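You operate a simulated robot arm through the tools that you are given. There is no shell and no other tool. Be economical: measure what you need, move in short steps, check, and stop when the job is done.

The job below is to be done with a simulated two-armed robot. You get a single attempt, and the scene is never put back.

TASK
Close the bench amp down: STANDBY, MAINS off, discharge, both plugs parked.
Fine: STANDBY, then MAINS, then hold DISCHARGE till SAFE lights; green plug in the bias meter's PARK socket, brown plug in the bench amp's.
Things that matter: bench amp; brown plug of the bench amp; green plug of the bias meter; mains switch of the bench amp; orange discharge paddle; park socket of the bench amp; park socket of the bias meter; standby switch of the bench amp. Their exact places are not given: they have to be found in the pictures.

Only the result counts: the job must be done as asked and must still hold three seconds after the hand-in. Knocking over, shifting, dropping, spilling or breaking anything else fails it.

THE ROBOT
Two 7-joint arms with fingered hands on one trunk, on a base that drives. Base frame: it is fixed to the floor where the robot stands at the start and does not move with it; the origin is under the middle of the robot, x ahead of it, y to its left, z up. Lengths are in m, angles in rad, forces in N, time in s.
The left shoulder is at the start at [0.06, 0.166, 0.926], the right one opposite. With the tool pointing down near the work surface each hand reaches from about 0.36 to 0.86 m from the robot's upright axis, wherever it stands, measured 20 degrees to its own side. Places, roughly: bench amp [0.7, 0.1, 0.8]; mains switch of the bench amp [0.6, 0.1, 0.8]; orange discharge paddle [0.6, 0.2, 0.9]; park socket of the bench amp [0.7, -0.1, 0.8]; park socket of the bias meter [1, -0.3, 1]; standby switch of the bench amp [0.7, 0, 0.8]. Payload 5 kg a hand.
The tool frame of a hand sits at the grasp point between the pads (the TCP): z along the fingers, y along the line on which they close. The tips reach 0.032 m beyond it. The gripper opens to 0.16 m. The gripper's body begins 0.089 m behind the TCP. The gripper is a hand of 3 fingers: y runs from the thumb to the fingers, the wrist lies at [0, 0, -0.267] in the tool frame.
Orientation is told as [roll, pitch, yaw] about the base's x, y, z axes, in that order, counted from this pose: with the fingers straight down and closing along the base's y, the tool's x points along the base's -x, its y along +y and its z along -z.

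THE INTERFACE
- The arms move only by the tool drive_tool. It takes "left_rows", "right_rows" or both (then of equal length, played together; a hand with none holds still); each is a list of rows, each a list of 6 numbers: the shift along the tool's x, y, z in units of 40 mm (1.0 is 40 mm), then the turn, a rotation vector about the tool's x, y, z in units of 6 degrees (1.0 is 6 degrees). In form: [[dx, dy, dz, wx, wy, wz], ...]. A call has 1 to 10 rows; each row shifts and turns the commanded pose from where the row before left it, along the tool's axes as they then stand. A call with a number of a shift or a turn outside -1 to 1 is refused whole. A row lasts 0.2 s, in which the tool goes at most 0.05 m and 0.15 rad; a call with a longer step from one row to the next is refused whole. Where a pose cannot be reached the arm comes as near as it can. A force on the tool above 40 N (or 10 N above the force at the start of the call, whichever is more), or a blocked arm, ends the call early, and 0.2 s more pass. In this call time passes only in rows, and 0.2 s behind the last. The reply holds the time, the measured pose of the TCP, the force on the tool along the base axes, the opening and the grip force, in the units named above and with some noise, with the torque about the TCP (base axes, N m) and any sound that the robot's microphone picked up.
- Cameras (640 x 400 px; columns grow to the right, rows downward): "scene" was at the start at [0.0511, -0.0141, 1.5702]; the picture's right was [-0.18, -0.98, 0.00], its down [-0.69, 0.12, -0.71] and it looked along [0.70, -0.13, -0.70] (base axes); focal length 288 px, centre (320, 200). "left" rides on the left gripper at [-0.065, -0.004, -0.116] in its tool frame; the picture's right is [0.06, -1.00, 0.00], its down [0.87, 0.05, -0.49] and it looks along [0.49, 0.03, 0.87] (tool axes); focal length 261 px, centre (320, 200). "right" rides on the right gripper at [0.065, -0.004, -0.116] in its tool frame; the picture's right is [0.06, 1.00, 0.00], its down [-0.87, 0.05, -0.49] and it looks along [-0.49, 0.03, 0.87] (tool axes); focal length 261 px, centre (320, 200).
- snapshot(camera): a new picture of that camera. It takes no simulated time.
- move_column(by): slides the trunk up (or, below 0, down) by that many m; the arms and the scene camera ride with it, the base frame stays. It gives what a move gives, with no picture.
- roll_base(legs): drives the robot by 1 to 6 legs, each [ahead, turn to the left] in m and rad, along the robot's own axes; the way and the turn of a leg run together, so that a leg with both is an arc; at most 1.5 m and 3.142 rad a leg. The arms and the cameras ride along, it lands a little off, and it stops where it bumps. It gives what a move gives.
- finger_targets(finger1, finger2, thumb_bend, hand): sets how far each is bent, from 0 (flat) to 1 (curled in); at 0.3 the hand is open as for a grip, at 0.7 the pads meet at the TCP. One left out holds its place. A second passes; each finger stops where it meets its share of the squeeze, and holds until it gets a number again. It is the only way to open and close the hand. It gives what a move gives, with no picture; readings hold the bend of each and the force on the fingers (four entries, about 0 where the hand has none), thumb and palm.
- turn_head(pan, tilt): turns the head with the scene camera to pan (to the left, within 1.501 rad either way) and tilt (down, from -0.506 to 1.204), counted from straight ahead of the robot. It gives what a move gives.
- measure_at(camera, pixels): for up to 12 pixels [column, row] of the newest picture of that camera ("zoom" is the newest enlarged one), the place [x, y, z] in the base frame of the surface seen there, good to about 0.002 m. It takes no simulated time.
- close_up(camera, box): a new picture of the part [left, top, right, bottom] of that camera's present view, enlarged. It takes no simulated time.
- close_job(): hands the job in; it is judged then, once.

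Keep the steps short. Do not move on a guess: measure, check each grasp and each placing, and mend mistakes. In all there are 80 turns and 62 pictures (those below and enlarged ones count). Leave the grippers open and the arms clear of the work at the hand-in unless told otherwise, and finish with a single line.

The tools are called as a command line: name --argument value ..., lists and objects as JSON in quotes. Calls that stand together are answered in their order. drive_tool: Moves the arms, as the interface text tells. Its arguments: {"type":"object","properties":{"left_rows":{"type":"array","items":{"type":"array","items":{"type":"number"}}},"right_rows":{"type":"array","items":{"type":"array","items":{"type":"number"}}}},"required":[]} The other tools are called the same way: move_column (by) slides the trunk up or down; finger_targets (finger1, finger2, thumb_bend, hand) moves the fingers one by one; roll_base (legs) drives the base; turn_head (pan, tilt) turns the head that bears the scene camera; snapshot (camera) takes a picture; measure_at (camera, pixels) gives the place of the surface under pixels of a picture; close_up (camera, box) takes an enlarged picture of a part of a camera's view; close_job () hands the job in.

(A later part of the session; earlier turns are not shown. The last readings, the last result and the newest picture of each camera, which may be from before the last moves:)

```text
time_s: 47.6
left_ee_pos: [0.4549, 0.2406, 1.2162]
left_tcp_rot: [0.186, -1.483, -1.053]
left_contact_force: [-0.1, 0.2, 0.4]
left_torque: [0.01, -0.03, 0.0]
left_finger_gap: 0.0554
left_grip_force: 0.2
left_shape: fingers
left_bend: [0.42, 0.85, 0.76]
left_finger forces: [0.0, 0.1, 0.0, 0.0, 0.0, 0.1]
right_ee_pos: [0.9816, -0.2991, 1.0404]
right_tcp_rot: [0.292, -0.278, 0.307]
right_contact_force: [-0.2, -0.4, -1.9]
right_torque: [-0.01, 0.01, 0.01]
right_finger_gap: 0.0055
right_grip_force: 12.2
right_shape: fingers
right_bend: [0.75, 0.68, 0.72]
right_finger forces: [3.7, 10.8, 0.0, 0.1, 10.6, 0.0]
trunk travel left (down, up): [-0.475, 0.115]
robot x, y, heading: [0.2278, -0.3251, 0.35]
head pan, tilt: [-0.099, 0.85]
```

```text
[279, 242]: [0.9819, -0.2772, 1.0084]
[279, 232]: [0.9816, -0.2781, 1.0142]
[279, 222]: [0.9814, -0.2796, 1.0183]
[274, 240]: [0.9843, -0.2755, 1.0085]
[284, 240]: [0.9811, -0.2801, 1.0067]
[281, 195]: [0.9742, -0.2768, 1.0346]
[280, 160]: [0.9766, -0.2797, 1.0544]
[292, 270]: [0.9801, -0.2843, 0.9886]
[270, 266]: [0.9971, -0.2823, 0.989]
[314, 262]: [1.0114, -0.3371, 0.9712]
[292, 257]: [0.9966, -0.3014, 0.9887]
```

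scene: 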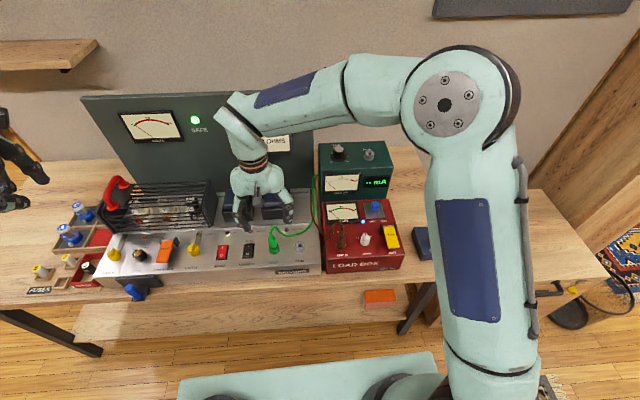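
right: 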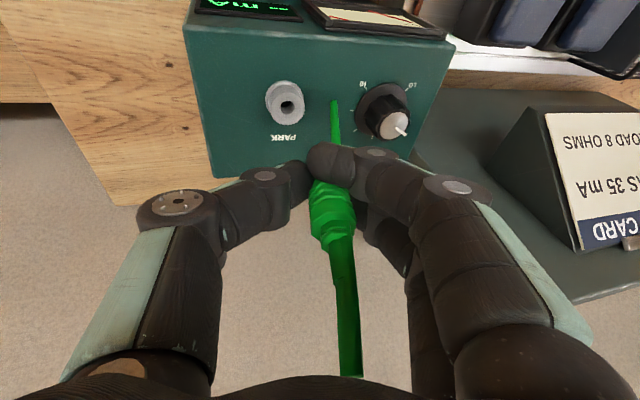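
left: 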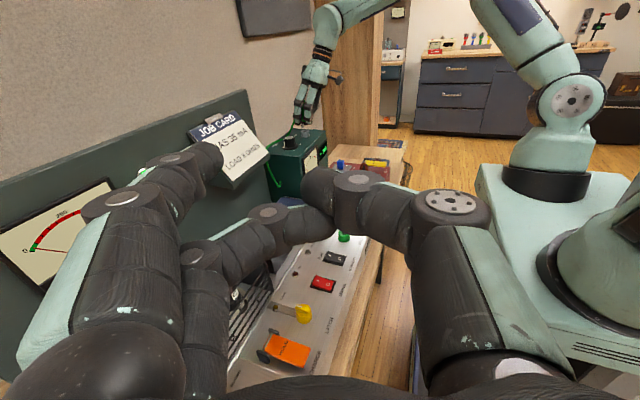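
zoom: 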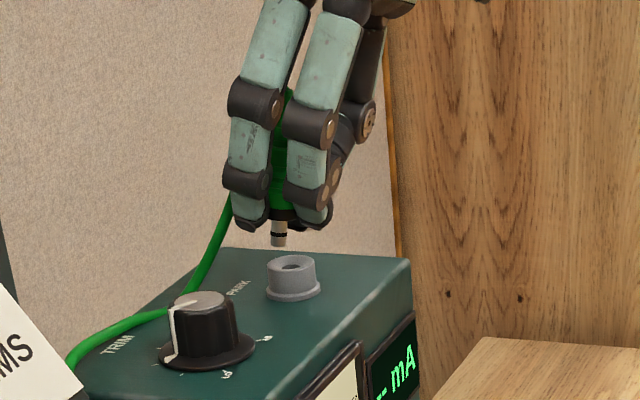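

The pin is at about (0.984, -0.281), versus the hole at (0.988, -0.293), and the plug's top leans away from the left camera ~10°. I'll rotate +9° about tool x, shift, and recheck.

drive_tool --right_rows '[[0, 0, 0, 0.75, 0, 0], [0, 0, 0, 0.75, 0, 0], [0.025, -0.173, -0.06, 0, 0, 0]]'

close_up --camera "left" --box '[295, 105, 325, 140]'

measure_at --camera "zoom" --pixels '[[250, 215], [250, 225], [250, 240], [260, 220], [260, 235], [255, 250], [270, 240], [280, 290], [280, 260], [250, 130], [250, 100]]'

```text
time_s: 48.4
left_ee_pos: [0.4549, 0.2392, 1.2161]
left_tcp_rot: [0.18, -1.481, -1.05]
left_contact_force: [-0.9, -0.4, -0.3]
left_torque: [-0.01, -0.02, -0.01]
left_finger_gap: 0.0552
left_grip_force: 0.0
left_shape: fingers
left_bend: [0.42, 0.85, 0.76]
left_finger forces: [0.0, 0.2, 0.1, 0.1, 0.0, 0.0]
right_ee_pos: [0.9825, -0.3063, 1.0415]
right_tcp_rot: [0.134, -0.28, 0.306]
right_contact_force: [0.0, 0.2, -1.9]
right_torque: [0.0, -0.01, 0.0]
right_finger_gap: 0.0056
right_grip_force: 12.1
right_shape: fingers
right_bend: [0.75, 0.67, 0.72]
right_finger forces: [3.7, 10.8, 0.0, 0.1, 10.6, 0.0]
trunk travel left (down, up): [-0.475, 0.115]
robot x, y, heading: [0.2275, -0.3244, 0.349]
head pan, tilt: [-0.099, 0.85]
```

```text
11.43 times, centred on (310, 122) of left
```

zoom: 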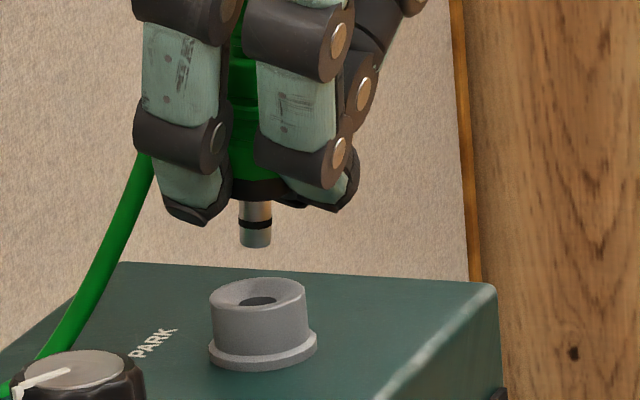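

```text
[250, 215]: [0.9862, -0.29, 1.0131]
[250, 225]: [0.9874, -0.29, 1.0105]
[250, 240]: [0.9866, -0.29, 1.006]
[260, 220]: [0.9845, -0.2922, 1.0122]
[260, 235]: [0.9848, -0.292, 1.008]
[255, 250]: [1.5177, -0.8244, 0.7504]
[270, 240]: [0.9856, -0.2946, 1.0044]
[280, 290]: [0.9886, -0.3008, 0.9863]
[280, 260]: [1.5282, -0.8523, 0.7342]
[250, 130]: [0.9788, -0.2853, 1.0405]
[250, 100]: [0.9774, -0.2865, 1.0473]
```

The pin and hole are now aligned in the image (cols 256 and 257) and the plug is vertical. I'll descend in small steps.

drive_tool --right_rows '[[0.0553, -0.0257, 0.1905, 0, 0, 0], [0.0553, -0.0257, 0.1905, 0, 0, 0], [0.0553, -0.0257, 0.1905, 0, 0, 0]]'

close_up --camera "left" --box '[295, 105, 325, 140]'

```text
time_s: 49.2
left_ee_pos: [0.4538, 0.2396, 1.2151]
left_tcp_rot: [0.178, -1.481, -1.048]
left_contact_force: [-0.3, 0.9, 0.1]
left_torque: [-0.03, 0.0, -0.02]
left_finger_gap: 0.0554
left_grip_force: 0.0
left_shape: fingers
left_bend: [0.42, 0.85, 0.76]
left_finger forces: [0.1, 0.1, 0.0, 0.1, 0.1, 0.0]
right_ee_pos: [0.9821, -0.3051, 1.018]
right_tcp_rot: [0.136, -0.281, 0.307]
right_contact_force: [1.3, -0.6, -0.7]
right_torque: [0.0, -0.06, 0.0]
right_finger_gap: 0.0055
right_grip_force: 12.7
right_shape: fingers
right_bend: [0.75, 0.68, 0.72]
right_finger forces: [3.5, 11.0, 0.1, 0.0, 10.5, 0.1]
trunk travel left (down, up): [-0.475, 0.115]
robot x, y, heading: [0.2245, -0.3283, 0.346]
head pan, tilt: [-0.099, 0.85]
```

```text
11.43 times, centred on (310, 122) of left
```

zoom: 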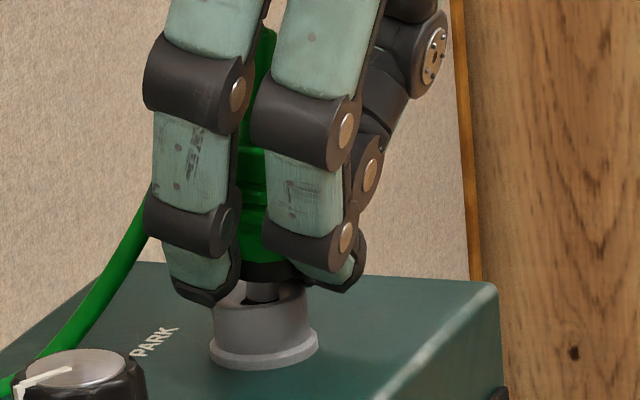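

The pin is entering the hole with no side force. About 7 mm remains, so I'll continue in 2 mm steps.

drive_tool --right_rows '[[0.0138, -0.0064, 0.0476, 0, 0, 0], [0.0138, -0.0064, 0.0476, 0, 0, 0], [0.0138, -0.0064, 0.0476, 0, 0, 0], [0.0138, -0.0064, 0.0476, 0, 0, 0], [0.0138, -0.0064, 0.0476, 0, 0, 0]]'

close_up --camera "left" --box '[295, 105, 325, 140]'

```text
time_s: 50.4
left_ee_pos: [0.4538, 0.2393, 1.2158]
left_tcp_rot: [0.183, -1.481, -1.053]
left_contact_force: [-0.1, 1.0, -0.2]
left_torque: [0.02, 0.03, 0.03]
left_finger_gap: 0.0553
left_grip_force: 0.0
left_shape: fingers
left_bend: [0.42, 0.85, 0.76]
left_finger forces: [0.0, 0.0, 0.1, 0.0, 0.1, 0.1]
right_ee_pos: [0.9829, -0.3045, 1.0109]
right_tcp_rot: [0.134, -0.286, 0.307]
right_contact_force: [7.0, 2.4, 15.6]
right_torque: [0.21, -0.18, -0.1]
right_finger_gap: 0.005
right_grip_force: 17.5
right_shape: fingers
right_bend: [0.75, 0.68, 0.72]
right_finger forces: [4.0, 17.1, 0.1, 0.0, 14.0, 0.1]
trunk travel left (down, up): [-0.475, 0.115]
robot x, y, heading: [0.2252, -0.3281, 0.344]
head pan, tilt: [-0.099, 0.85]
```

```text
11.43 times, centred on (310, 122) of left
```

zoom: 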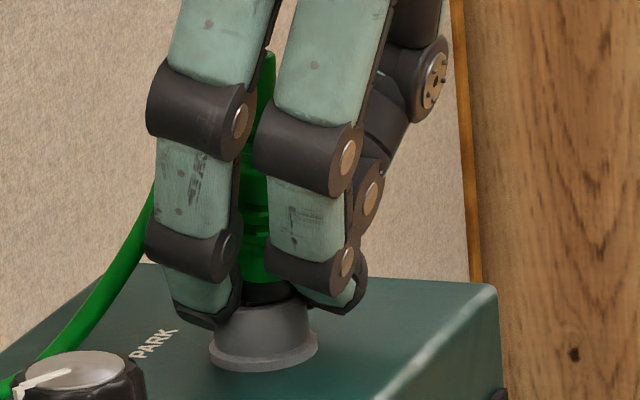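

The plug's dark collar now meets the ring, with 15.6 N. I'll press a bit more to seat it fully, then release.

drive_tool --right_rows '[[0.0138, -0.0064, 0.0476, 0, 0, 0], [0.0138, -0.0064, 0.0476, 0, 0, 0], [0.0138, -0.0064, 0.0476, 0, 0, 0]]'

finger_targets --hand "right" --finger1 0.55 --finger2 0.55 --thumb_bend 0.55

close_up --camera "left" --box '[295, 105, 325, 140]'

measure_at --camera "zoom" --pixels '[[258, 290], [258, 270], [258, 240], [258, 200], [260, 170], [262, 140], [260, 310]]'

```text
time_s: 51.3
left_ee_pos: [0.4541, 0.2382, 1.2159]
left_tcp_rot: [0.19, -1.482, -1.06]
left_contact_force: [0.4, 0.0, 0.3]
left_torque: [0.01, 0.0, 0.02]
left_finger_gap: 0.0555
left_grip_force: 0.0
left_shape: fingers
left_bend: [0.42, 0.85, 0.76]
left_finger forces: [0.0, 0.1, 0.1, 0.0, 0.1, 0.0]
right_ee_pos: [0.9851, -0.3073, 1.0092]
right_tcp_rot: [0.137, -0.294, 0.304]
right_contact_force: [-4.1, -2.9, 14.3]
right_torque: [0.12, 0.02, -0.02]
right_finger_gap: 0.004
right_grip_force: 18.2
right_shape: fingers
right_bend: [0.75, 0.68, 0.73]
right_finger forces: [5.8, 15.7, 0.1, 0.0, 16.0, 0.0]
trunk travel left (down, up): [-0.475, 0.115]
robot x, y, heading: [0.2294, -0.324, 0.343]
head pan, tilt: [-0.099, 0.85]
stopped in row 3 (right hand): the force on the tool passed its limit at 40 N (the readings are from after the stop); the commanded pose is now the measured one
```

```text
time_s: 52.3
left_ee_pos: [0.4519, 0.2396, 1.2158]
left_tcp_rot: [0.204, -1.484, -1.074]
left_contact_force: [-1.2, 0.3, 0.9]
left_torque: [0.01, 0.0, 0.02]
left_finger_gap: 0.0552
left_grip_force: 0.0
left_shape: fingers
left_bend: [0.42, 0.85, 0.76]
left_finger forces: [0.1, 0.0, 0.0, 0.0, 0.1, 0.1]
right_ee_pos: [0.9833, -0.3075, 1.008]
right_tcp_rot: [0.133, -0.292, 0.305]
right_contact_force: [-6.6, -6.1, 26.4]
right_torque: [-0.47, -0.06, 0.19]
right_finger_gap: 0.0121
right_grip_force: 20.7
right_shape: fingers
right_bend: [0.74, 0.55, 0.63]
right_finger forces: [13.4, 0.0, 0.0, 0.0, 27.6, 0.0]
trunk travel left (down, up): [-0.475, 0.115]
robot x, y, heading: [0.2236, -0.329, 0.348]
head pan, tilt: [-0.099, 0.85]
```

```text
11.43 times, centred on (310, 122) of left
```

zoom: 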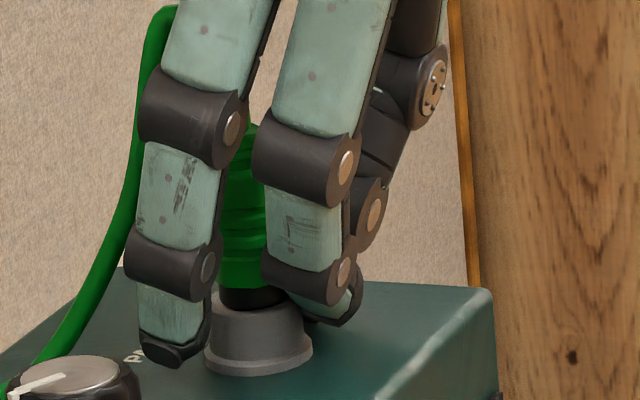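

```text
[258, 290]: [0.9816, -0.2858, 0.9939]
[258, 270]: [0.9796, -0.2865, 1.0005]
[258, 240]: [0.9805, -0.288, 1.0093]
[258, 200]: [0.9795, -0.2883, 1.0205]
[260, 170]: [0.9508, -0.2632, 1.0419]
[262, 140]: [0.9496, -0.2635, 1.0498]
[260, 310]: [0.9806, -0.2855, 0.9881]
```

The plug is seated, but finger1 is caught (bend 0.74, with load on finger1 and thumb). I'll re-curl the thumb and open finger1 on its own first.

finger_targets --hand "right" --thumb_bend 0.72 --finger1 0.74

drive_tool --right_rows '[[-0.0138, 0.0064, -0.0476, 0, 0, 0]]'

finger_targets --hand "right" --finger1 0.55

```text
time_s: 53.3
left_ee_pos: [0.4545, 0.2382, 1.2164]
left_tcp_rot: [0.186, -1.48, -1.058]
left_contact_force: [-0.2, 0.1, 0.7]
left_torque: [-0.04, -0.01, -0.02]
left_finger_gap: 0.0553
left_grip_force: 0.0
left_shape: fingers
left_bend: [0.42, 0.85, 0.76]
left_finger forces: [0.0, 0.0, 0.1, 0.0, 0.1, 0.0]
right_ee_pos: [0.984, -0.3078, 1.005]
right_tcp_rot: [0.135, -0.288, 0.304]
right_contact_force: [-3.0, -11.2, 3.4]
right_torque: [-0.25, 0.06, -0.06]
right_finger_gap: 0.0058
right_grip_force: 8.6
right_shape: fingers
right_bend: [0.74, 0.55, 0.71]
right_finger forces: [3.7, 0.1, 0.1, 0.1, 12.6, 0.1]
trunk travel left (down, up): [-0.475, 0.115]
robot x, y, heading: [0.227, -0.3277, 0.344]
head pan, tilt: [-0.099, 0.85]
```

```text
time_s: 53.7
left_ee_pos: [0.4561, 0.2384, 1.2158]
left_tcp_rot: [0.185, -1.48, -1.054]
left_contact_force: [-0.2, 0.9, -0.8]
left_torque: [-0.02, -0.02, -0.02]
left_finger_gap: 0.0551
left_grip_force: 0.1
left_shape: fingers
left_bend: [0.42, 0.85, 0.76]
left_finger forces: [0.0, 0.0, 0.0, 0.0, 0.0, 0.0]
right_ee_pos: [0.9837, -0.3078, 1.0075]
right_tcp_rot: [0.135, -0.286, 0.305]
right_contact_force: [-3.7, -10.1, -3.7]
right_torque: [-0.2, 0.16, -0.06]
right_finger_gap: 0.0065
right_grip_force: 5.2
right_shape: fingers
right_bend: [0.74, 0.55, 0.69]
right_finger forces: [3.0, 0.0, 0.1, 0.0, 7.7, 0.0]
trunk travel left (down, up): [-0.475, 0.115]
robot x, y, heading: [0.2268, -0.3256, 0.35]
head pan, tilt: [-0.099, 0.85]
```

```text
time_s: 54.7
left_ee_pos: [0.4541, 0.2364, 1.2169]
left_tcp_rot: [0.189, -1.479, -1.059]
left_contact_force: [-0.6, -0.4, 0.2]
left_torque: [0.01, 0.03, 0.03]
left_finger_gap: 0.0553
left_grip_force: 0.1
left_shape: fingers
left_bend: [0.42, 0.85, 0.76]
left_finger forces: [0.1, 0.0, 0.0, 0.0, 0.0, 0.0]
right_ee_pos: [0.9849, -0.3096, 1.0079]
right_tcp_rot: [0.135, -0.288, 0.304]
right_contact_force: [-9.5, -15.8, -4.7]
right_torque: [-0.35, 0.22, 0.03]
right_finger_gap: 0.0064
right_grip_force: 9.4
right_shape: fingers
right_bend: [0.74, 0.55, 0.69]
right_finger forces: [14.0, 0.1, 0.0, 0.0, 4.2, 0.0]
trunk travel left (down, up): [-0.475, 0.115]
robot x, y, heading: [0.227, -0.3266, 0.351]
head pan, tilt: [-0.099, 0.85]
```

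The fingertips swing downward as they open and press the box and ring, so I need to lift a little while opening. I'll relax finger1, lift 8 mm, then open.

finger_targets --hand "right" --finger1 0.74 --thumb_bend 0.67

drive_tool --right_rows '[[-0.0138, 0.0064, -0.0476, 0, 0, 0], [-0.0276, 0.0128, -0.0952, 0, 0, 0], [-0.0276, 0.0128, -0.0952, 0, 0, 0]]'

close_up --camera "left" --box '[295, 100, 325, 140]'

```text
time_s: 55.7
left_ee_pos: [0.4537, 0.239, 1.2154]
left_tcp_rot: [0.185, -1.479, -1.055]
left_contact_force: [-0.1, 0.5, 0.4]
left_torque: [-0.03, 0.02, -0.01]
left_finger_gap: 0.0551
left_grip_force: 0.1
left_shape: fingers
left_bend: [0.42, 0.85, 0.76]
left_finger forces: [0.0, 0.0, 0.0, 0.0, 0.0, 0.1]
right_ee_pos: [0.984, -0.3055, 1.0093]
right_tcp_rot: [0.135, -0.289, 0.306]
right_contact_force: [-5.4, -3.0, 2.5]
right_torque: [-0.04, 0.11, 0.05]
right_finger_gap: 0.0092
right_grip_force: 2.6
right_shape: fingers
right_bend: [0.75, 0.55, 0.67]
right_finger forces: [5.4, 0.0, 0.1, 0.0, 0.2, 0.1]
trunk travel left (down, up): [-0.475, 0.115]
robot x, y, heading: [0.2256, -0.3262, 0.35]
head pan, tilt: [-0.099, 0.85]
```

```text
time_s: 56.5
left_ee_pos: [0.4547, 0.2394, 1.216]
left_tcp_rot: [0.179, -1.479, -1.048]
left_contact_force: [-0.2, -0.9, 0.4]
left_torque: [-0.02, -0.02, -0.01]
left_finger_gap: 0.0556
left_grip_force: 0.0
left_shape: fingers
left_bend: [0.42, 0.85, 0.76]
left_finger forces: [0.0, 0.1, 0.1, 0.0, 0.0, 0.0]
right_ee_pos: [0.9853, -0.3066, 1.018]
right_tcp_rot: [0.134, -0.289, 0.306]
right_contact_force: [0.4, 0.9, 0.1]
right_torque: [0.0, 0.0, -0.02]
right_finger_gap: 0.0103
right_grip_force: 0.0
right_shape: fingers
right_bend: [0.74, 0.55, 0.67]
right_finger forces: [0.0, 0.0, 0.0, 0.0, 0.1, 0.0]
trunk travel left (down, up): [-0.475, 0.115]
robot x, y, heading: [0.2271, -0.3277, 0.349]
head pan, tilt: [-0.099, 0.85]
```

```text
10.00 times, centred on (310, 120) of left
```

zoom: 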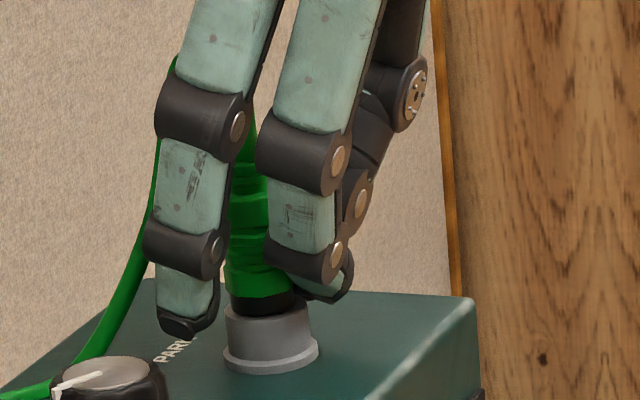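

All forces are zero and the plug stays seated. Now I'll open finger1 and thumb.

finger_targets --hand "right" --finger1 0.6 --thumb_bend 0.6

```text
time_s: 57.5
left_ee_pos: [0.4542, 0.2395, 1.215]
left_tcp_rot: [0.184, -1.48, -1.055]
left_contact_force: [0.1, -0.2, 0.7]
left_torque: [-0.03, 0.03, 0.01]
left_finger_gap: 0.0553
left_grip_force: 0.1
left_shape: fingers
left_bend: [0.42, 0.85, 0.76]
left_finger forces: [0.1, 0.1, 0.1, 0.0, 0.0, 0.1]
right_ee_pos: [0.9849, -0.3075, 1.0187]
right_tcp_rot: [0.135, -0.289, 0.306]
right_contact_force: [2.1, -2.3, 9.6]
right_torque: [-0.05, -0.02, -0.02]
right_finger_gap: 0.0295
right_grip_force: 5.4
right_shape: fingers
right_bend: [0.73, 0.55, 0.6]
right_finger forces: [10.7, 0.0, 0.0, 0.0, 0.0, 0.0]
trunk travel left (down, up): [-0.475, 0.115]
robot x, y, heading: [0.2274, -0.3272, 0.35]
head pan, tilt: [-0.099, 0.85]
```

Finger1 still presses down on the ring as it opens. I'll curl it back and lift further before opening.

finger_targets --hand "right" --finger1 0.75

drive_tool --right_rows '[[-0.0276, 0.0128, -0.0952, 0, 0, 0], [-0.0553, 0.0257, -0.1905, 0, 0, 0], [-0.0553, 0.0257, -0.1905, 0, 0, 0], [-0.0553, 0.0257, -0.1905, 0, 0, 0]]'

finger_targets --hand "right" --finger1 0.58

close_up --camera "left" --box '[290, 95, 330, 140]'

```text
time_s: 58.5
left_ee_pos: [0.4549, 0.2391, 1.2158]
left_tcp_rot: [0.18, -1.48, -1.05]
left_contact_force: [0.4, 0.7, -0.2]
left_torque: [-0.02, 0.01, 0.03]
left_finger_gap: 0.0552
left_grip_force: 0.1
left_shape: fingers
left_bend: [0.42, 0.85, 0.76]
left_finger forces: [0.0, 0.0, 0.0, 0.0, 0.1, 0.1]
right_ee_pos: [0.9857, -0.3078, 1.0184]
right_tcp_rot: [0.133, -0.287, 0.305]
right_contact_force: [-0.2, -0.5, 1.1]
right_torque: [0.01, -0.01, -0.03]
right_finger_gap: 0.0216
right_grip_force: 0.7
right_shape: fingers
right_bend: [0.75, 0.55, 0.6]
right_finger forces: [0.1, 0.0, 0.0, 0.1, 0.1, 0.0]
trunk travel left (down, up): [-0.475, 0.115]
robot x, y, heading: [0.2287, -0.3253, 0.347]
head pan, tilt: [-0.099, 0.85]
```

```text
time_s: 59.5
left_ee_pos: [0.4549, 0.2391, 1.2154]
left_tcp_rot: [0.179, -1.481, -1.05]
left_contact_force: [-0.2, 0.1, -0.5]
left_torque: [-0.03, 0.0, -0.02]
left_finger_gap: 0.0553
left_grip_force: 0.0
left_shape: fingers
left_bend: [0.42, 0.85, 0.76]
left_finger forces: [0.1, 0.1, 0.1, 0.0, 0.0, 0.0]
right_ee_pos: [0.986, -0.3061, 1.0462]
right_tcp_rot: [0.133, -0.29, 0.305]
right_contact_force: [0.6, 1.0, -0.7]
right_torque: [0.01, 0.01, -0.02]
right_finger_gap: 0.0217
right_grip_force: 0.1
right_shape: fingers
right_bend: [0.75, 0.55, 0.6]
right_finger forces: [0.0, 0.1, 0.0, 0.1, 0.0, 0.0]
trunk travel left (down, up): [-0.475, 0.115]
robot x, y, heading: [0.2281, -0.3243, 0.35]
head pan, tilt: [-0.099, 0.85]
```

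```text
time_s: 60.5
left_ee_pos: [0.4558, 0.2399, 1.2147]
left_tcp_rot: [0.181, -1.479, -1.049]
left_contact_force: [-0.9, -0.6, -0.1]
left_torque: [0.01, -0.04, -0.03]
left_finger_gap: 0.0554
left_grip_force: 0.0
left_shape: fingers
left_bend: [0.42, 0.85, 0.76]
left_finger forces: [0.1, 0.0, 0.0, 0.0, 0.0, 0.0]
right_ee_pos: [0.9859, -0.3069, 1.0444]
right_tcp_rot: [0.133, -0.288, 0.304]
right_contact_force: [-0.4, -0.1, 0.3]
right_torque: [0.0, -0.01, 0.01]
right_finger_gap: 0.0527
right_grip_force: 0.1
right_shape: fingers
right_bend: [0.57, 0.55, 0.6]
right_finger forces: [0.0, 0.1, 0.0, 0.1, 0.0, 0.0]
trunk travel left (down, up): [-0.475, 0.115]
robot x, y, heading: [0.2269, -0.3242, 0.348]
head pan, tilt: [-0.099, 0.85]
```

```text
8.89 times, centred on (310, 118) of left
```

zoom: 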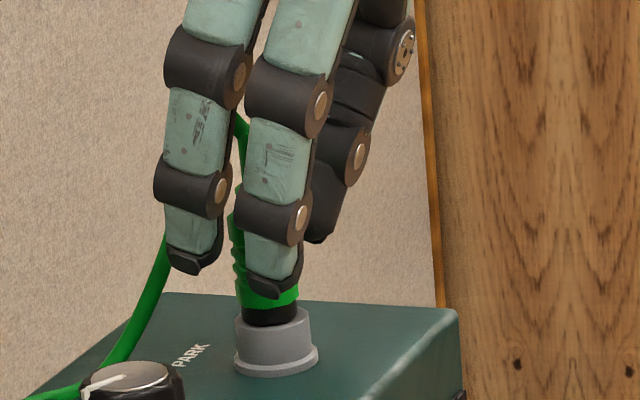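

The green plug stands seated in the bias meter's PARK and the hand is free. I'll lift clear, level the right hand, start toward the brown plug, and lower the left camera by 0.2 m to look at the amp's PARK later.

drive_tool --left_rows '[[1, 0, 0, 0, 0, 0], [1, 0, 0, 0, 0, 0], [1, 0, 0, 0, 0, 0], [1, 0, 0, 0, 0, 0], [1, 0, 0, 0, 0, 0], [0, 0, 0, 0, 0, 0], [0, 0, 0, 0, 0, 0], [0, 0, 0, 0, 0, 0], [0, 0, 0, 0, 0, 0], [0, 0, 0, 0, 0, 0]]' --right_rows '[[-0.276, 0.128, -0.953, 0, 0, 0], [-0.276, 0.128, -0.953, 0, 0, 0], [-0.276, 0.128, -0.953, 0, 0, 0], [0, 0, 0, 0.4, 0.9, 0], [0, 0, 0, 0.4, 0.9, 0], [0, 0, 0, 0.4, 0.9, 0], [0.956, 0.528, 0, 0, 0, 0], [0.956, 0.528, 0, 0, 0, 0], [0.956, 0.528, 0, 0, 0, 0], [0.956, 0.528, 0, 0, 0, 0]]'

```text
time_s: 62.7
left_ee_pos: [0.443, 0.2535, 1.015]
left_tcp_rot: [0.182, -1.481, -1.052]
left_contact_force: [-0.2, -0.7, -0.7]
left_torque: [0.0, -0.02, -0.02]
left_finger_gap: 0.0551
left_grip_force: 0.0
left_shape: fingers
left_bend: [0.42, 0.85, 0.76]
left_finger forces: [0.1, 0.1, 0.0, 0.1, 0.0, 0.0]
right_ee_pos: [0.8109, -0.2758, 1.1662]
right_tcp_rot: [0.005, -0.006, 0.327]
right_contact_force: [-0.3, -0.5, -0.4]
right_torque: [0.0, 0.0, -0.03]
right_finger_gap: 0.0529
right_grip_force: 0.0
right_shape: fingers
right_bend: [0.57, 0.55, 0.6]
right_finger forces: [0.1, 0.0, 0.1, 0.1, 0.0, 0.0]
trunk travel left (down, up): [-0.475, 0.115]
robot x, y, heading: [0.2284, -0.325, 0.346]
head pan, tilt: [-0.099, 0.85]
```

Next I'll move to above the brown plug and take one hand-camera picture.

drive_tool --right_rows '[[0.954, 0.456, 0, 0, 0, 0], [0.954, 0.456, 0, 0, 0, 0], [0, 0, 1, 0, 0, 0], [0, 0, 1, 0, 0, 0], [0, 0, 1, 0, 0, 0], [0, 0, 1, 0, 0, 0]]'

close_up --camera "right" --box '[240, 60, 420, 180]'

```text
time_s: 64.1
left_ee_pos: [0.4461, 0.2536, 1.0157]
left_tcp_rot: [0.177, -1.48, -1.045]
left_contact_force: [0.4, -0.2, 0.2]
left_torque: [-0.01, 0.04, -0.01]
left_finger_gap: 0.0555
left_grip_force: 0.1
left_shape: fingers
left_bend: [0.42, 0.85, 0.76]
left_finger forces: [0.0, 0.0, 0.1, 0.0, 0.1, 0.0]
right_ee_pos: [0.7296, -0.2637, 1.0035]
right_tcp_rot: [0.005, -0.005, 0.326]
right_contact_force: [-0.8, 0.6, 0.6]
right_torque: [-0.01, 0.0, 0.0]
right_finger_gap: 0.0528
right_grip_force: 0.0
right_shape: fingers
right_bend: [0.57, 0.55, 0.6]
right_finger forces: [0.0, 0.1, 0.1, 0.0, 0.0, 0.1]
trunk travel left (down, up): [-0.475, 0.115]
robot x, y, heading: [0.2277, -0.3251, 0.349]
head pan, tilt: [-0.099, 0.85]
```

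```text
3.33 times, centred on (330, 120) of right
```

zoom: 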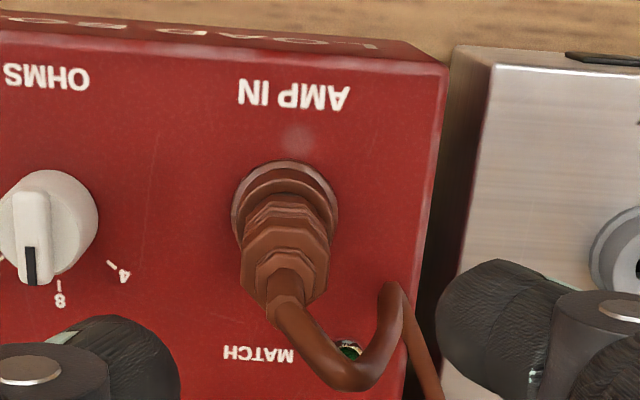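

The plug is at zoom column 286, as expected for centred in y. I'll measure the collar and body for the fore-aft centre.

measure_at --camera "zoom" --pixels '[[238, 205], [334, 205], [286, 172], [246, 250], [328, 250], [287, 210], [287, 240], [285, 255], [284, 285], [286, 165]]'

```text
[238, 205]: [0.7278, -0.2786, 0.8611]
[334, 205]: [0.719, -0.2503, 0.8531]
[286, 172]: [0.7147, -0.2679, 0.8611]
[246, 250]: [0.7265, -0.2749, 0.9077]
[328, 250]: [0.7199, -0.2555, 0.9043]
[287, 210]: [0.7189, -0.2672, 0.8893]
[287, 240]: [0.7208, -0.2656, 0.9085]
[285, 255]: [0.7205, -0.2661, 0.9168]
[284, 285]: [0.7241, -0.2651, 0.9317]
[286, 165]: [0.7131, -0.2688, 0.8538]
```

The brown plug's centre is about (0.727, -0.264), its collar top 0.861 and its body up to about 0.915. I'll descend to TCP z≈0.893 with fingers slightly narrowed, and close.

finger_targets --hand "right" --finger1 0.59 --finger2 0.59 --thumb_bend 0.6

drive_tool --right_rows '[[0, 0, 0.8, 0, 0, 0], [0, 0, 0.8, 0, 0, 0], [0, 0, 0.6, 0, 0, 0], [0, 0, 0.56, 0, 0, 0]]'

finger_targets --hand "right" --finger1 0.7 --finger2 0.72 --thumb_bend 0.72

```text
time_s: 65.1
left_ee_pos: [0.4454, 0.2542, 1.0157]
left_tcp_rot: [0.18, -1.479, -1.049]
left_contact_force: [0.2, 1.1, 0.2]
left_torque: [0.02, -0.01, 0.03]
left_finger_gap: 0.0555
left_grip_force: 0.0
left_shape: fingers
left_bend: [0.42, 0.85, 0.76]
left_finger forces: [0.0, 0.1, 0.1, 0.1, 0.0, 0.0]
right_ee_pos: [0.7285, -0.264, 1.0044]
right_tcp_rot: [0.004, -0.007, 0.323]
right_contact_force: [0.2, 0.3, 0.5]
right_torque: [-0.02, -0.03, 0.0]
right_finger_gap: 0.0498
right_grip_force: 0.1
right_shape: fingers
right_bend: [0.59, 0.59, 0.6]
right_finger forces: [0.0, 0.1, 0.0, 0.0, 0.1, 0.1]
trunk travel left (down, up): [-0.475, 0.115]
robot x, y, heading: [0.2274, -0.3222, 0.351]
head pan, tilt: [-0.099, 0.85]
```

```text
time_s: 66.1
left_ee_pos: [0.4449, 0.2539, 1.0154]
left_tcp_rot: [0.177, -1.48, -1.045]
left_contact_force: [0.1, 0.4, -0.8]
left_torque: [-0.03, -0.03, 0.0]
left_finger_gap: 0.0549
left_grip_force: 0.1
left_shape: fingers
left_bend: [0.42, 0.85, 0.76]
left_finger forces: [0.1, 0.0, 0.0, 0.0, 0.0, 0.1]
right_ee_pos: [0.7291, -0.2637, 0.8937]
right_tcp_rot: [0.004, -0.007, 0.325]
right_contact_force: [-0.1, 0.3, 0.5]
right_torque: [0.0, -0.04, 0.0]
right_finger_gap: 0.0497
right_grip_force: 0.0
right_shape: fingers
right_bend: [0.59, 0.59, 0.6]
right_finger forces: [0.0, 0.0, 0.1, 0.0, 0.1, 0.0]
trunk travel left (down, up): [-0.475, 0.115]
robot x, y, heading: [0.2266, -0.3275, 0.346]
head pan, tilt: [-0.099, 0.85]
```

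```text
time_s: 67.1
left_ee_pos: [0.4456, 0.2536, 1.0153]
left_tcp_rot: [0.179, -1.479, -1.048]
left_contact_force: [0.2, 0.4, -0.7]
left_torque: [0.04, 0.02, 0.0]
left_finger_gap: 0.0554
left_grip_force: 0.1
left_shape: fingers
left_bend: [0.42, 0.85, 0.76]
left_finger forces: [0.1, 0.1, 0.0, 0.1, 0.0, 0.0]
right_ee_pos: [0.73, -0.2643, 0.8944]
right_tcp_rot: [0.005, -0.005, 0.324]
right_contact_force: [3.0, -3.9, -4.1]
right_torque: [-0.11, -0.02, 0.01]
right_finger_gap: 0.0283
right_grip_force: 10.6
right_shape: fingers
right_bend: [0.66, 0.7, 0.67]
right_finger forces: [3.6, 4.9, 0.0, 0.0, 12.5, 0.0]
trunk travel left (down, up): [-0.475, 0.115]
robot x, y, heading: [0.2247, -0.3305, 0.353]
head pan, tilt: [-0.099, 0.85]
```

Both fingers and thumb are in contact, with gap 28 mm. I'll squeeze harder.

finger_targets --hand "right" --finger1 0.8 --finger2 0.8 --thumb_bend 0.8

drive_tool --right_rows '[[0, 0, -0.1, 0, 0, 0], [0, 0, -0.1, 0, 0, 0], [0, 0, -0.2, 0, 0, 0], [0, 0, -0.3, 0, 0, 0], [0, 0, -0.4, 0, 0, 0], [0, 0, -0.4, 0, 0, 0]]'

```text
time_s: 68.1
left_ee_pos: [0.4457, 0.2541, 1.0155]
left_tcp_rot: [0.176, -1.48, -1.046]
left_contact_force: [-0.7, 0.3, -0.7]
left_torque: [0.02, -0.03, -0.04]
left_finger_gap: 0.0555
left_grip_force: 0.1
left_shape: fingers
left_bend: [0.42, 0.85, 0.76]
left_finger forces: [0.0, 0.0, 0.0, 0.0, 0.0, 0.0]
right_ee_pos: [0.7284, -0.2634, 0.8922]
right_tcp_rot: [0.006, -0.007, 0.325]
right_contact_force: [3.5, -0.6, -2.4]
right_torque: [0.13, -0.13, 0.0]
right_finger_gap: 0.0271
right_grip_force: 18.2
right_shape: fingers
right_bend: [0.68, 0.72, 0.66]
right_finger forces: [7.4, 12.7, 0.0, 0.0, 16.4, 0.1]
trunk travel left (down, up): [-0.475, 0.115]
robot x, y, heading: [0.2291, -0.3271, 0.345]
head pan, tilt: [-0.099, 0.85]
```

```text
time_s: 69.5
left_ee_pos: [0.4452, 0.2546, 1.0151]
left_tcp_rot: [0.183, -1.48, -1.053]
left_contact_force: [-0.4, -0.1, 0.1]
left_torque: [0.03, -0.02, 0.01]
left_finger_gap: 0.0552
left_grip_force: 0.1
left_shape: fingers
left_bend: [0.42, 0.85, 0.76]
left_finger forces: [0.0, 0.0, 0.1, 0.0, 0.0, 0.1]
right_ee_pos: [0.73, -0.2639, 0.956]
right_tcp_rot: [0.006, -0.007, 0.326]
right_contact_force: [0.5, -0.1, -0.8]
right_torque: [0.0, 0.01, 0.02]
right_finger_gap: 0.018
right_grip_force: 14.6
right_shape: fingers
right_bend: [0.7, 0.72, 0.69]
right_finger forces: [6.3, 8.3, 0.0, 0.1, 14.5, 0.0]
trunk travel left (down, up): [-0.475, 0.115]
robot x, y, heading: [0.2271, -0.3232, 0.349]
head pan, tilt: [-0.099, 0.85]
```

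The grip is symmetric and the plug is free. I'll carry it to above the amp's PARK (about 0.699, -0.146) and check from the left camera.

drive_tool --right_rows '[[-0.072, 0.76, 0, 0, 0, 0], [-0.072, 0.76, 0, 0, 0, 0], [-0.072, 0.76, 0, 0, 0, 0], [-0.072, 0.76, 0, 0, 0, 0], [0, 0, 0.3, 0, 0, 0]]'

close_up --camera "left" --box '[310, 80, 380, 160]'

```text
time_s: 70.7
left_ee_pos: [0.446, 0.2542, 1.015]
left_tcp_rot: [0.18, -1.48, -1.048]
left_contact_force: [0.6, 0.1, -0.2]
left_torque: [0.03, 0.01, -0.01]
left_finger_gap: 0.0554
left_grip_force: 0.1
left_shape: fingers
left_bend: [0.42, 0.85, 0.76]
left_finger forces: [0.1, 0.1, 0.0, 0.0, 0.0, 0.0]
right_ee_pos: [0.7011, -0.1447, 0.9428]
right_tcp_rot: [0.005, -0.006, 0.325]
right_contact_force: [0.3, -0.7, -0.7]
right_torque: [0.0, 0.01, 0.06]
right_finger_gap: 0.0177
right_grip_force: 14.4
right_shape: fingers
right_bend: [0.7, 0.72, 0.69]
right_finger forces: [6.6, 8.5, 0.0, 0.1, 14.6, 0.0]
trunk travel left (down, up): [-0.475, 0.115]
robot x, y, heading: [0.2236, -0.3268, 0.348]
head pan, tilt: [-0.099, 0.85]
```

```text
5.00 times, centred on (345, 120) of left
```

zoom: 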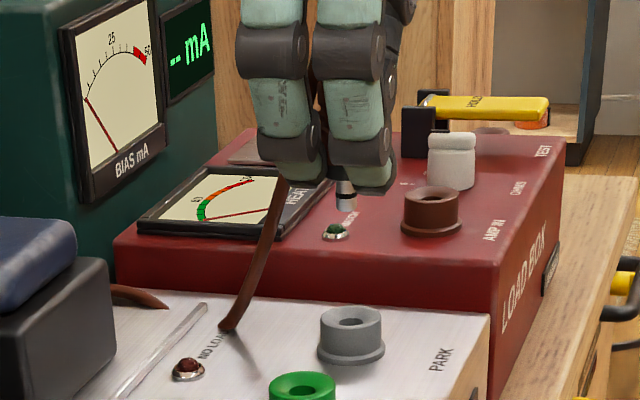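

I see a clear view: pin at (345, 200) and PARK hole at (353, 320). I'll measure both.

measure_at --camera "zoom" --pixels '[[345, 205], [345, 198], [344, 187], [340, 203], [350, 203], [324, 320], [378, 317], [353, 331], [353, 311], [352, 345], [285, 386], [336, 377]]'

```text
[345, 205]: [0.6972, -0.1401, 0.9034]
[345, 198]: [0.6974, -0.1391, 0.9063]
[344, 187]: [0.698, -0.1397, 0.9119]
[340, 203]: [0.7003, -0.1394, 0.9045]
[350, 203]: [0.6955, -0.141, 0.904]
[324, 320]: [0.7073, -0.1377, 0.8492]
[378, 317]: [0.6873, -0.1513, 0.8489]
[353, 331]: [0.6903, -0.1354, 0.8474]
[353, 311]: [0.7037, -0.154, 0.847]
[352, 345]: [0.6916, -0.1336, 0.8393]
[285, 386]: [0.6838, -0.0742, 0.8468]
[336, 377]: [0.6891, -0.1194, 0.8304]
```

PARK's centre is (0.697, -0.1446) and the pin axis about (0.700, -0.144), vertical. I'll shift 3 mm toward the robot, descend 48 mm, then go in small steps.

drive_tool --right_rows '[[0.08, 0, 0.4, 0, 0, 0], [0, 0, 0.4, 0, 0, 0], [0, 0, 0.3, 0, 0, 0], [0, 0, 0.1, 0, 0, 0], [0, 0, 0.1, 0, 0, 0], [0, 0, 0.1, 0, 0, 0]]'

```text
time_s: 72.1
left_ee_pos: [0.4453, 0.254, 1.016]
left_tcp_rot: [0.184, -1.48, -1.055]
left_contact_force: [-0.5, 0.3, 0.3]
left_torque: [0.0, -0.01, -0.02]
left_finger_gap: 0.0554
left_grip_force: 0.0
left_shape: fingers
left_bend: [0.42, 0.85, 0.76]
left_finger forces: [0.0, 0.0, 0.0, 0.1, 0.0, 0.0]
right_ee_pos: [0.6996, -0.1483, 0.8889]
right_tcp_rot: [0.006, -0.009, 0.325]
right_contact_force: [2.4, -1.8, 12.3]
right_torque: [-0.12, -0.08, -0.01]
right_finger_gap: 0.0173
right_grip_force: 18.3
right_shape: fingers
right_bend: [0.7, 0.72, 0.69]
right_finger forces: [6.4, 10.3, 0.0, 0.0, 20.5, 0.0]
trunk travel left (down, up): [-0.475, 0.115]
robot x, y, heading: [0.2256, -0.3242, 0.346]
head pan, tilt: [-0.099, 0.85]
```

Contact is at the ring top with 12 N, probably on the hole's edge. I'll look once from the left camera.

close_up --camera "left" --box '[335, 125, 370, 160]'

```text
11.43 times, centred on (352, 142) of left
```

zoom: 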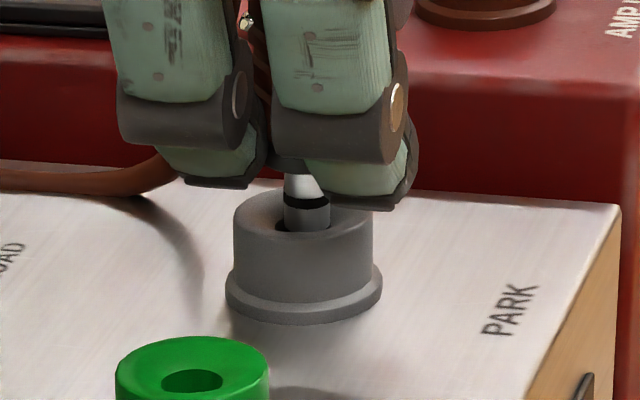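

The pin looks centred on the hole (306 against ~304) and just entering. I'll nudge 0.5 mm toward image left and continue in 2 mm steps.

drive_tool --right_rows '[[-0.012, 0, 0.03, 0, 0, 0], [0, 0, 0.05, 0, 0, 0], [0, 0, 0.05, 0, 0, 0], [0, 0, 0.05, 0, 0, 0]]'

```text
time_s: 73.1
left_ee_pos: [0.4459, 0.2532, 1.0154]
left_tcp_rot: [0.18, -1.48, -1.049]
left_contact_force: [-0.8, 0.5, -0.3]
left_torque: [-0.01, 0.01, 0.05]
left_finger_gap: 0.0551
left_grip_force: 0.0
left_shape: fingers
left_bend: [0.42, 0.85, 0.76]
left_finger forces: [0.1, 0.0, 0.0, 0.0, 0.0, 0.0]
right_ee_pos: [0.6993, -0.1485, 0.8782]
right_tcp_rot: [0.004, -0.005, 0.326]
right_contact_force: [6.4, -1.8, 3.0]
right_torque: [-0.01, -0.24, 0.02]
right_finger_gap: 0.0184
right_grip_force: 22.3
right_shape: fingers
right_bend: [0.69, 0.73, 0.69]
right_finger forces: [6.8, 19.9, 0.1, 0.0, 18.3, 0.1]
trunk travel left (down, up): [-0.475, 0.115]
robot x, y, heading: [0.2286, -0.3256, 0.348]
head pan, tilt: [-0.099, 0.85]
```

It's going in: 11 mm lower with only 3 N. I'll relieve the side force by 1 mm and press to seat.

drive_tool --right_rows '[[-0.025, 0, 0.05, 0, 0, 0], [0, 0, 0.05, 0, 0, 0], [0, 0, 0.05, 0, 0, 0], [0, 0, 0.05, 0, 0, 0], [0, 0, 0.05, 0, 0, 0], [0, 0, 0.05, 0, 0, 0]]'

```text
time_s: 74.1
left_ee_pos: [0.4449, 0.2532, 1.0172]
left_tcp_rot: [0.2, -1.481, -1.07]
left_contact_force: [-0.2, -0.4, -0.1]
left_torque: [-0.01, 0.0, -0.01]
left_finger_gap: 0.0552
left_grip_force: 0.0
left_shape: fingers
left_bend: [0.42, 0.85, 0.76]
left_finger forces: [0.0, 0.1, 0.0, 0.1, 0.0, 0.0]
right_ee_pos: [0.6978, -0.1451, 0.8749]
right_tcp_rot: [0.007, -0.013, 0.323]
right_contact_force: [-5.5, -8.9, 25.2]
right_torque: [-0.22, -0.06, 0.05]
right_finger_gap: 0.0181
right_grip_force: 33.7
right_shape: fingers
right_bend: [0.7, 0.74, 0.69]
right_finger forces: [7.6, 32.1, 0.0, 0.0, 27.2, 0.1]
trunk travel left (down, up): [-0.475, 0.115]
robot x, y, heading: [0.2266, -0.3253, 0.345]
head pan, tilt: [-0.099, 0.85]
stopped in row 5 (right hand): the force on the tool passed its limit at 42 N (the readings are from after the stop); the commanded pose is now the measured one
```

Force stopped it at TCP 0.875 against an expected seat of about 0.873. I'll check the seating with one zoom.

close_up --camera "left" --box '[335, 125, 370, 160]'

```text
11.43 times, centred on (352, 142) of left
```

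zoom: 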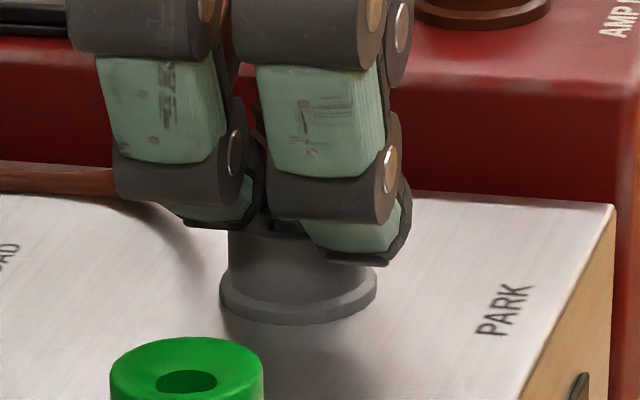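

I'll measure the dark collar and ring top for any gap.

measure_at --camera "zoom" --pixels '[[275, 222], [285, 225], [288, 235], [275, 245], [265, 232], [295, 250], [262, 215]]'

```text
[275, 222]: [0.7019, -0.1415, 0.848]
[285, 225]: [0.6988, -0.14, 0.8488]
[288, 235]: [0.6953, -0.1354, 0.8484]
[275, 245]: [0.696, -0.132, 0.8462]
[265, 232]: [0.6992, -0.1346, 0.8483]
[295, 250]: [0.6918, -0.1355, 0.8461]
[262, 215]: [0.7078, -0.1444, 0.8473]
```

There's roughly a 3 mm gap under the plug skirt; the fingertips are probably stopped by the ring. I'll loosen slightly, rise 14 mm, re-grip higher and push again.

finger_targets --hand "right" --finger1 0.68 --finger2 0.71 --thumb_bend 0.66

drive_tool --right_rows '[[0, 0, -0.05, 0, 0, 0]]'

finger_targets --hand "right" --finger1 0.65 --finger2 0.67 --thumb_bend 0.63

```text
time_s: 74.8
left_ee_pos: [0.4449, 0.2533, 1.0151]
left_tcp_rot: [0.201, -1.48, -1.07]
left_contact_force: [0.1, -0.2, -0.1]
left_torque: [0.01, 0.01, -0.05]
left_finger_gap: 0.0552
left_grip_force: 0.0
left_shape: fingers
left_bend: [0.42, 0.85, 0.76]
left_finger forces: [0.0, 0.0, 0.1, 0.0, 0.0, 0.1]
right_ee_pos: [0.6989, -0.1429, 0.8779]
right_tcp_rot: [0.011, -0.016, 0.326]
right_contact_force: [-5.0, -6.2, 25.5]
right_torque: [-0.32, -0.02, -0.06]
right_finger_gap: 0.0246
right_grip_force: 17.5
right_shape: fingers
right_bend: [0.68, 0.72, 0.66]
right_finger forces: [0.0, 16.4, 0.1, 0.0, 18.2, 0.0]
trunk travel left (down, up): [-0.475, 0.115]
robot x, y, heading: [0.2272, -0.3278, 0.342]
head pan, tilt: [-0.099, 0.85]
stopped (right hand): the force on the tool passed its limit at 41 N (the readings are from after the stop); the commanded pose is now the measured one
```

```text
time_s: 75.2
left_ee_pos: [0.4446, 0.2527, 1.0157]
left_tcp_rot: [0.192, -1.479, -1.064]
left_contact_force: [-0.5, 0.7, -0.1]
left_torque: [0.0, 0.0, -0.01]
left_finger_gap: 0.0554
left_grip_force: 0.1
left_shape: fingers
left_bend: [0.42, 0.85, 0.76]
left_finger forces: [0.0, 0.0, 0.1, 0.0, 0.0, 0.0]
right_ee_pos: [0.6987, -0.1442, 0.8774]
right_tcp_rot: [0.009, -0.014, 0.325]
right_contact_force: [-5.0, -4.9, 18.3]
right_torque: [-0.28, 0.03, -0.02]
right_finger_gap: 0.0245
right_grip_force: 13.7
right_shape: fingers
right_bend: [0.68, 0.72, 0.66]
right_finger forces: [0.0, 13.3, 0.1, 0.1, 13.8, 0.0]
trunk travel left (down, up): [-0.475, 0.115]
robot x, y, heading: [0.2243, -0.3295, 0.349]
head pan, tilt: [-0.099, 0.85]
```

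```text
time_s: 76.2
left_ee_pos: [0.4452, 0.2528, 1.0167]
left_tcp_rot: [0.19, -1.479, -1.059]
left_contact_force: [-0.6, 0.2, -0.8]
left_torque: [-0.03, -0.02, 0.02]
left_finger_gap: 0.0555
left_grip_force: 0.0
left_shape: fingers
left_bend: [0.42, 0.85, 0.76]
left_finger forces: [0.0, 0.0, 0.1, 0.0, 0.0, 0.1]
right_ee_pos: [0.6998, -0.1434, 0.8775]
right_tcp_rot: [0.009, -0.013, 0.325]
right_contact_force: [-0.6, -2.9, 17.4]
right_torque: [-0.14, -0.1, 0.0]
right_finger_gap: 0.0318
right_grip_force: 8.7
right_shape: fingers
right_bend: [0.65, 0.72, 0.63]
right_finger forces: [0.0, 10.8, 0.0, 0.0, 6.7, 0.0]
trunk travel left (down, up): [-0.475, 0.115]
robot x, y, heading: [0.2281, -0.3269, 0.346]
head pan, tilt: [-0.099, 0.85]
```

Finger2 and the thumb rest on the ring while finger1 is free. I'll lift 12 mm gently.

drive_tool --right_rows '[[0, 0, -0.08, 0, 0, 0], [0, 0, -0.1, 0, 0, 0], [0, 0, -0.15, 0, 0, 0]]'

finger_targets --hand "right" --finger1 0.62 --finger2 0.62 --thumb_bend 0.62

```text
time_s: 77.0
left_ee_pos: [0.445, 0.2538, 1.0153]
left_tcp_rot: [0.182, -1.48, -1.05]
left_contact_force: [-0.6, 0.6, 0.3]
left_torque: [-0.01, 0.01, 0.0]
left_finger_gap: 0.0553
left_grip_force: 0.0
left_shape: fingers
left_bend: [0.42, 0.85, 0.76]
left_finger forces: [0.1, 0.0, 0.0, 0.1, 0.0, 0.1]
right_ee_pos: [0.6984, -0.1431, 0.8909]
right_tcp_rot: [0.007, -0.012, 0.327]
right_contact_force: [-0.2, 0.1, -0.2]
right_torque: [-0.05, 0.02, 0.02]
right_finger_gap: 0.0323
right_grip_force: 0.4
right_shape: fingers
right_bend: [0.65, 0.67, 0.63]
right_finger forces: [0.1, 0.0, 0.0, 0.1, 0.1, 0.1]
trunk travel left (down, up): [-0.475, 0.115]
robot x, y, heading: [0.2278, -0.3279, 0.349]
head pan, tilt: [-0.099, 0.85]
```

```text
time_s: 78.0
left_ee_pos: [0.4447, 0.2542, 1.0157]
left_tcp_rot: [0.178, -1.481, -1.051]
left_contact_force: [-0.3, 0.0, 0.4]
left_torque: [-0.02, 0.0, 0.01]
left_finger_gap: 0.0552
left_grip_force: 0.1
left_shape: fingers
left_bend: [0.42, 0.85, 0.76]
left_finger forces: [0.0, 0.1, 0.0, 0.0, 0.1, 0.1]
right_ee_pos: [0.6992, -0.142, 0.8909]
right_tcp_rot: [0.01, -0.012, 0.326]
right_contact_force: [0.2, 0.6, 0.5]
right_torque: [0.0, 0.01, 0.02]
right_finger_gap: 0.0392
right_grip_force: 0.0
right_shape: fingers
right_bend: [0.62, 0.62, 0.62]
right_finger forces: [0.0, 0.0, 0.1, 0.0, 0.0, 0.1]
trunk travel left (down, up): [-0.475, 0.115]
robot x, y, heading: [0.2258, -0.3247, 0.352]
head pan, tilt: [-0.099, 0.85]
```

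Free now. I'll lower 3 mm, re-grip the upper body and push down.

drive_tool --right_rows '[[0, -0.04, 0.08, 0, 0, 0]]'

finger_targets --hand "right" --finger1 0.78 --finger2 0.78 --thumb_bend 0.78

drive_tool --right_rows '[[0, 0, 0.05, 0, 0, 0], [0, 0, 0.05, 0, 0, 0], [0, 0, 0.05, 0, 0, 0], [0, 0, 0.05, 0, 0, 0]]'

```text
time_s: 78.4
left_ee_pos: [0.4452, 0.2542, 1.0156]
left_tcp_rot: [0.18, -1.48, -1.051]
left_contact_force: [1.2, -0.1, 0.8]
left_torque: [0.01, -0.02, -0.01]
left_finger_gap: 0.0553
left_grip_force: 0.1
left_shape: fingers
left_bend: [0.42, 0.85, 0.76]
left_finger forces: [0.0, 0.1, 0.1, 0.0, 0.1, 0.0]
right_ee_pos: [0.6992, -0.1446, 0.8871]
right_tcp_rot: [0.009, -0.014, 0.325]
right_contact_force: [0.3, -0.6, 0.3]
right_torque: [0.04, -0.01, 0.05]
right_finger_gap: 0.0393
right_grip_force: 0.0
right_shape: fingers
right_bend: [0.62, 0.62, 0.62]
right_finger forces: [0.1, 0.0, 0.0, 0.0, 0.0, 0.0]
trunk travel left (down, up): [-0.475, 0.115]
robot x, y, heading: [0.2255, -0.3298, 0.348]
head pan, tilt: [-0.099, 0.85]
```

```text
time_s: 79.4
left_ee_pos: [0.4453, 0.253, 1.0156]
left_tcp_rot: [0.18, -1.481, -1.052]
left_contact_force: [0.7, -0.6, 0.3]
left_torque: [0.0, 0.03, 0.02]
left_finger_gap: 0.0552
left_grip_force: 0.1
left_shape: fingers
left_bend: [0.42, 0.85, 0.76]
left_finger forces: [0.0, 0.0, 0.0, 0.1, 0.0, 0.0]
right_ee_pos: [0.6991, -0.1453, 0.8885]
right_tcp_rot: [0.009, -0.014, 0.324]
right_contact_force: [1.0, -3.7, -0.4]
right_torque: [-0.15, -0.05, -0.01]
right_finger_gap: 0.0204
right_grip_force: 18.5
right_shape: fingers
right_bend: [0.69, 0.7, 0.69]
right_finger forces: [8.8, 8.2, 0.0, 0.0, 21.2, 0.0]
trunk travel left (down, up): [-0.475, 0.115]
robot x, y, heading: [0.2273, -0.3261, 0.351]
head pan, tilt: [-0.099, 0.85]
```

```text
time_s: 80.4
left_ee_pos: [0.4456, 0.2528, 1.017]
left_tcp_rot: [0.19, -1.481, -1.061]
left_contact_force: [-0.4, 0.3, -0.4]
left_torque: [-0.02, 0.05, 0.02]
left_finger_gap: 0.0551
left_grip_force: 0.1
left_shape: fingers
left_bend: [0.42, 0.85, 0.76]
left_finger forces: [0.1, 0.0, 0.0, 0.1, 0.0, 0.0]
right_ee_pos: [0.7007, -0.1476, 0.8816]
right_tcp_rot: [0.01, -0.015, 0.324]
right_contact_force: [5.3, -10.5, 22.3]
right_torque: [-0.19, -0.07, 0.0]
right_finger_gap: 0.0203
right_grip_force: 24.5
right_shape: fingers
right_bend: [0.71, 0.72, 0.69]
right_finger forces: [10.1, 10.1, 0.0, 0.0, 29.1, 0.1]
trunk travel left (down, up): [-0.475, 0.115]
robot x, y, heading: [0.2277, -0.3254, 0.349]
head pan, tilt: [-0.099, 0.85]
```

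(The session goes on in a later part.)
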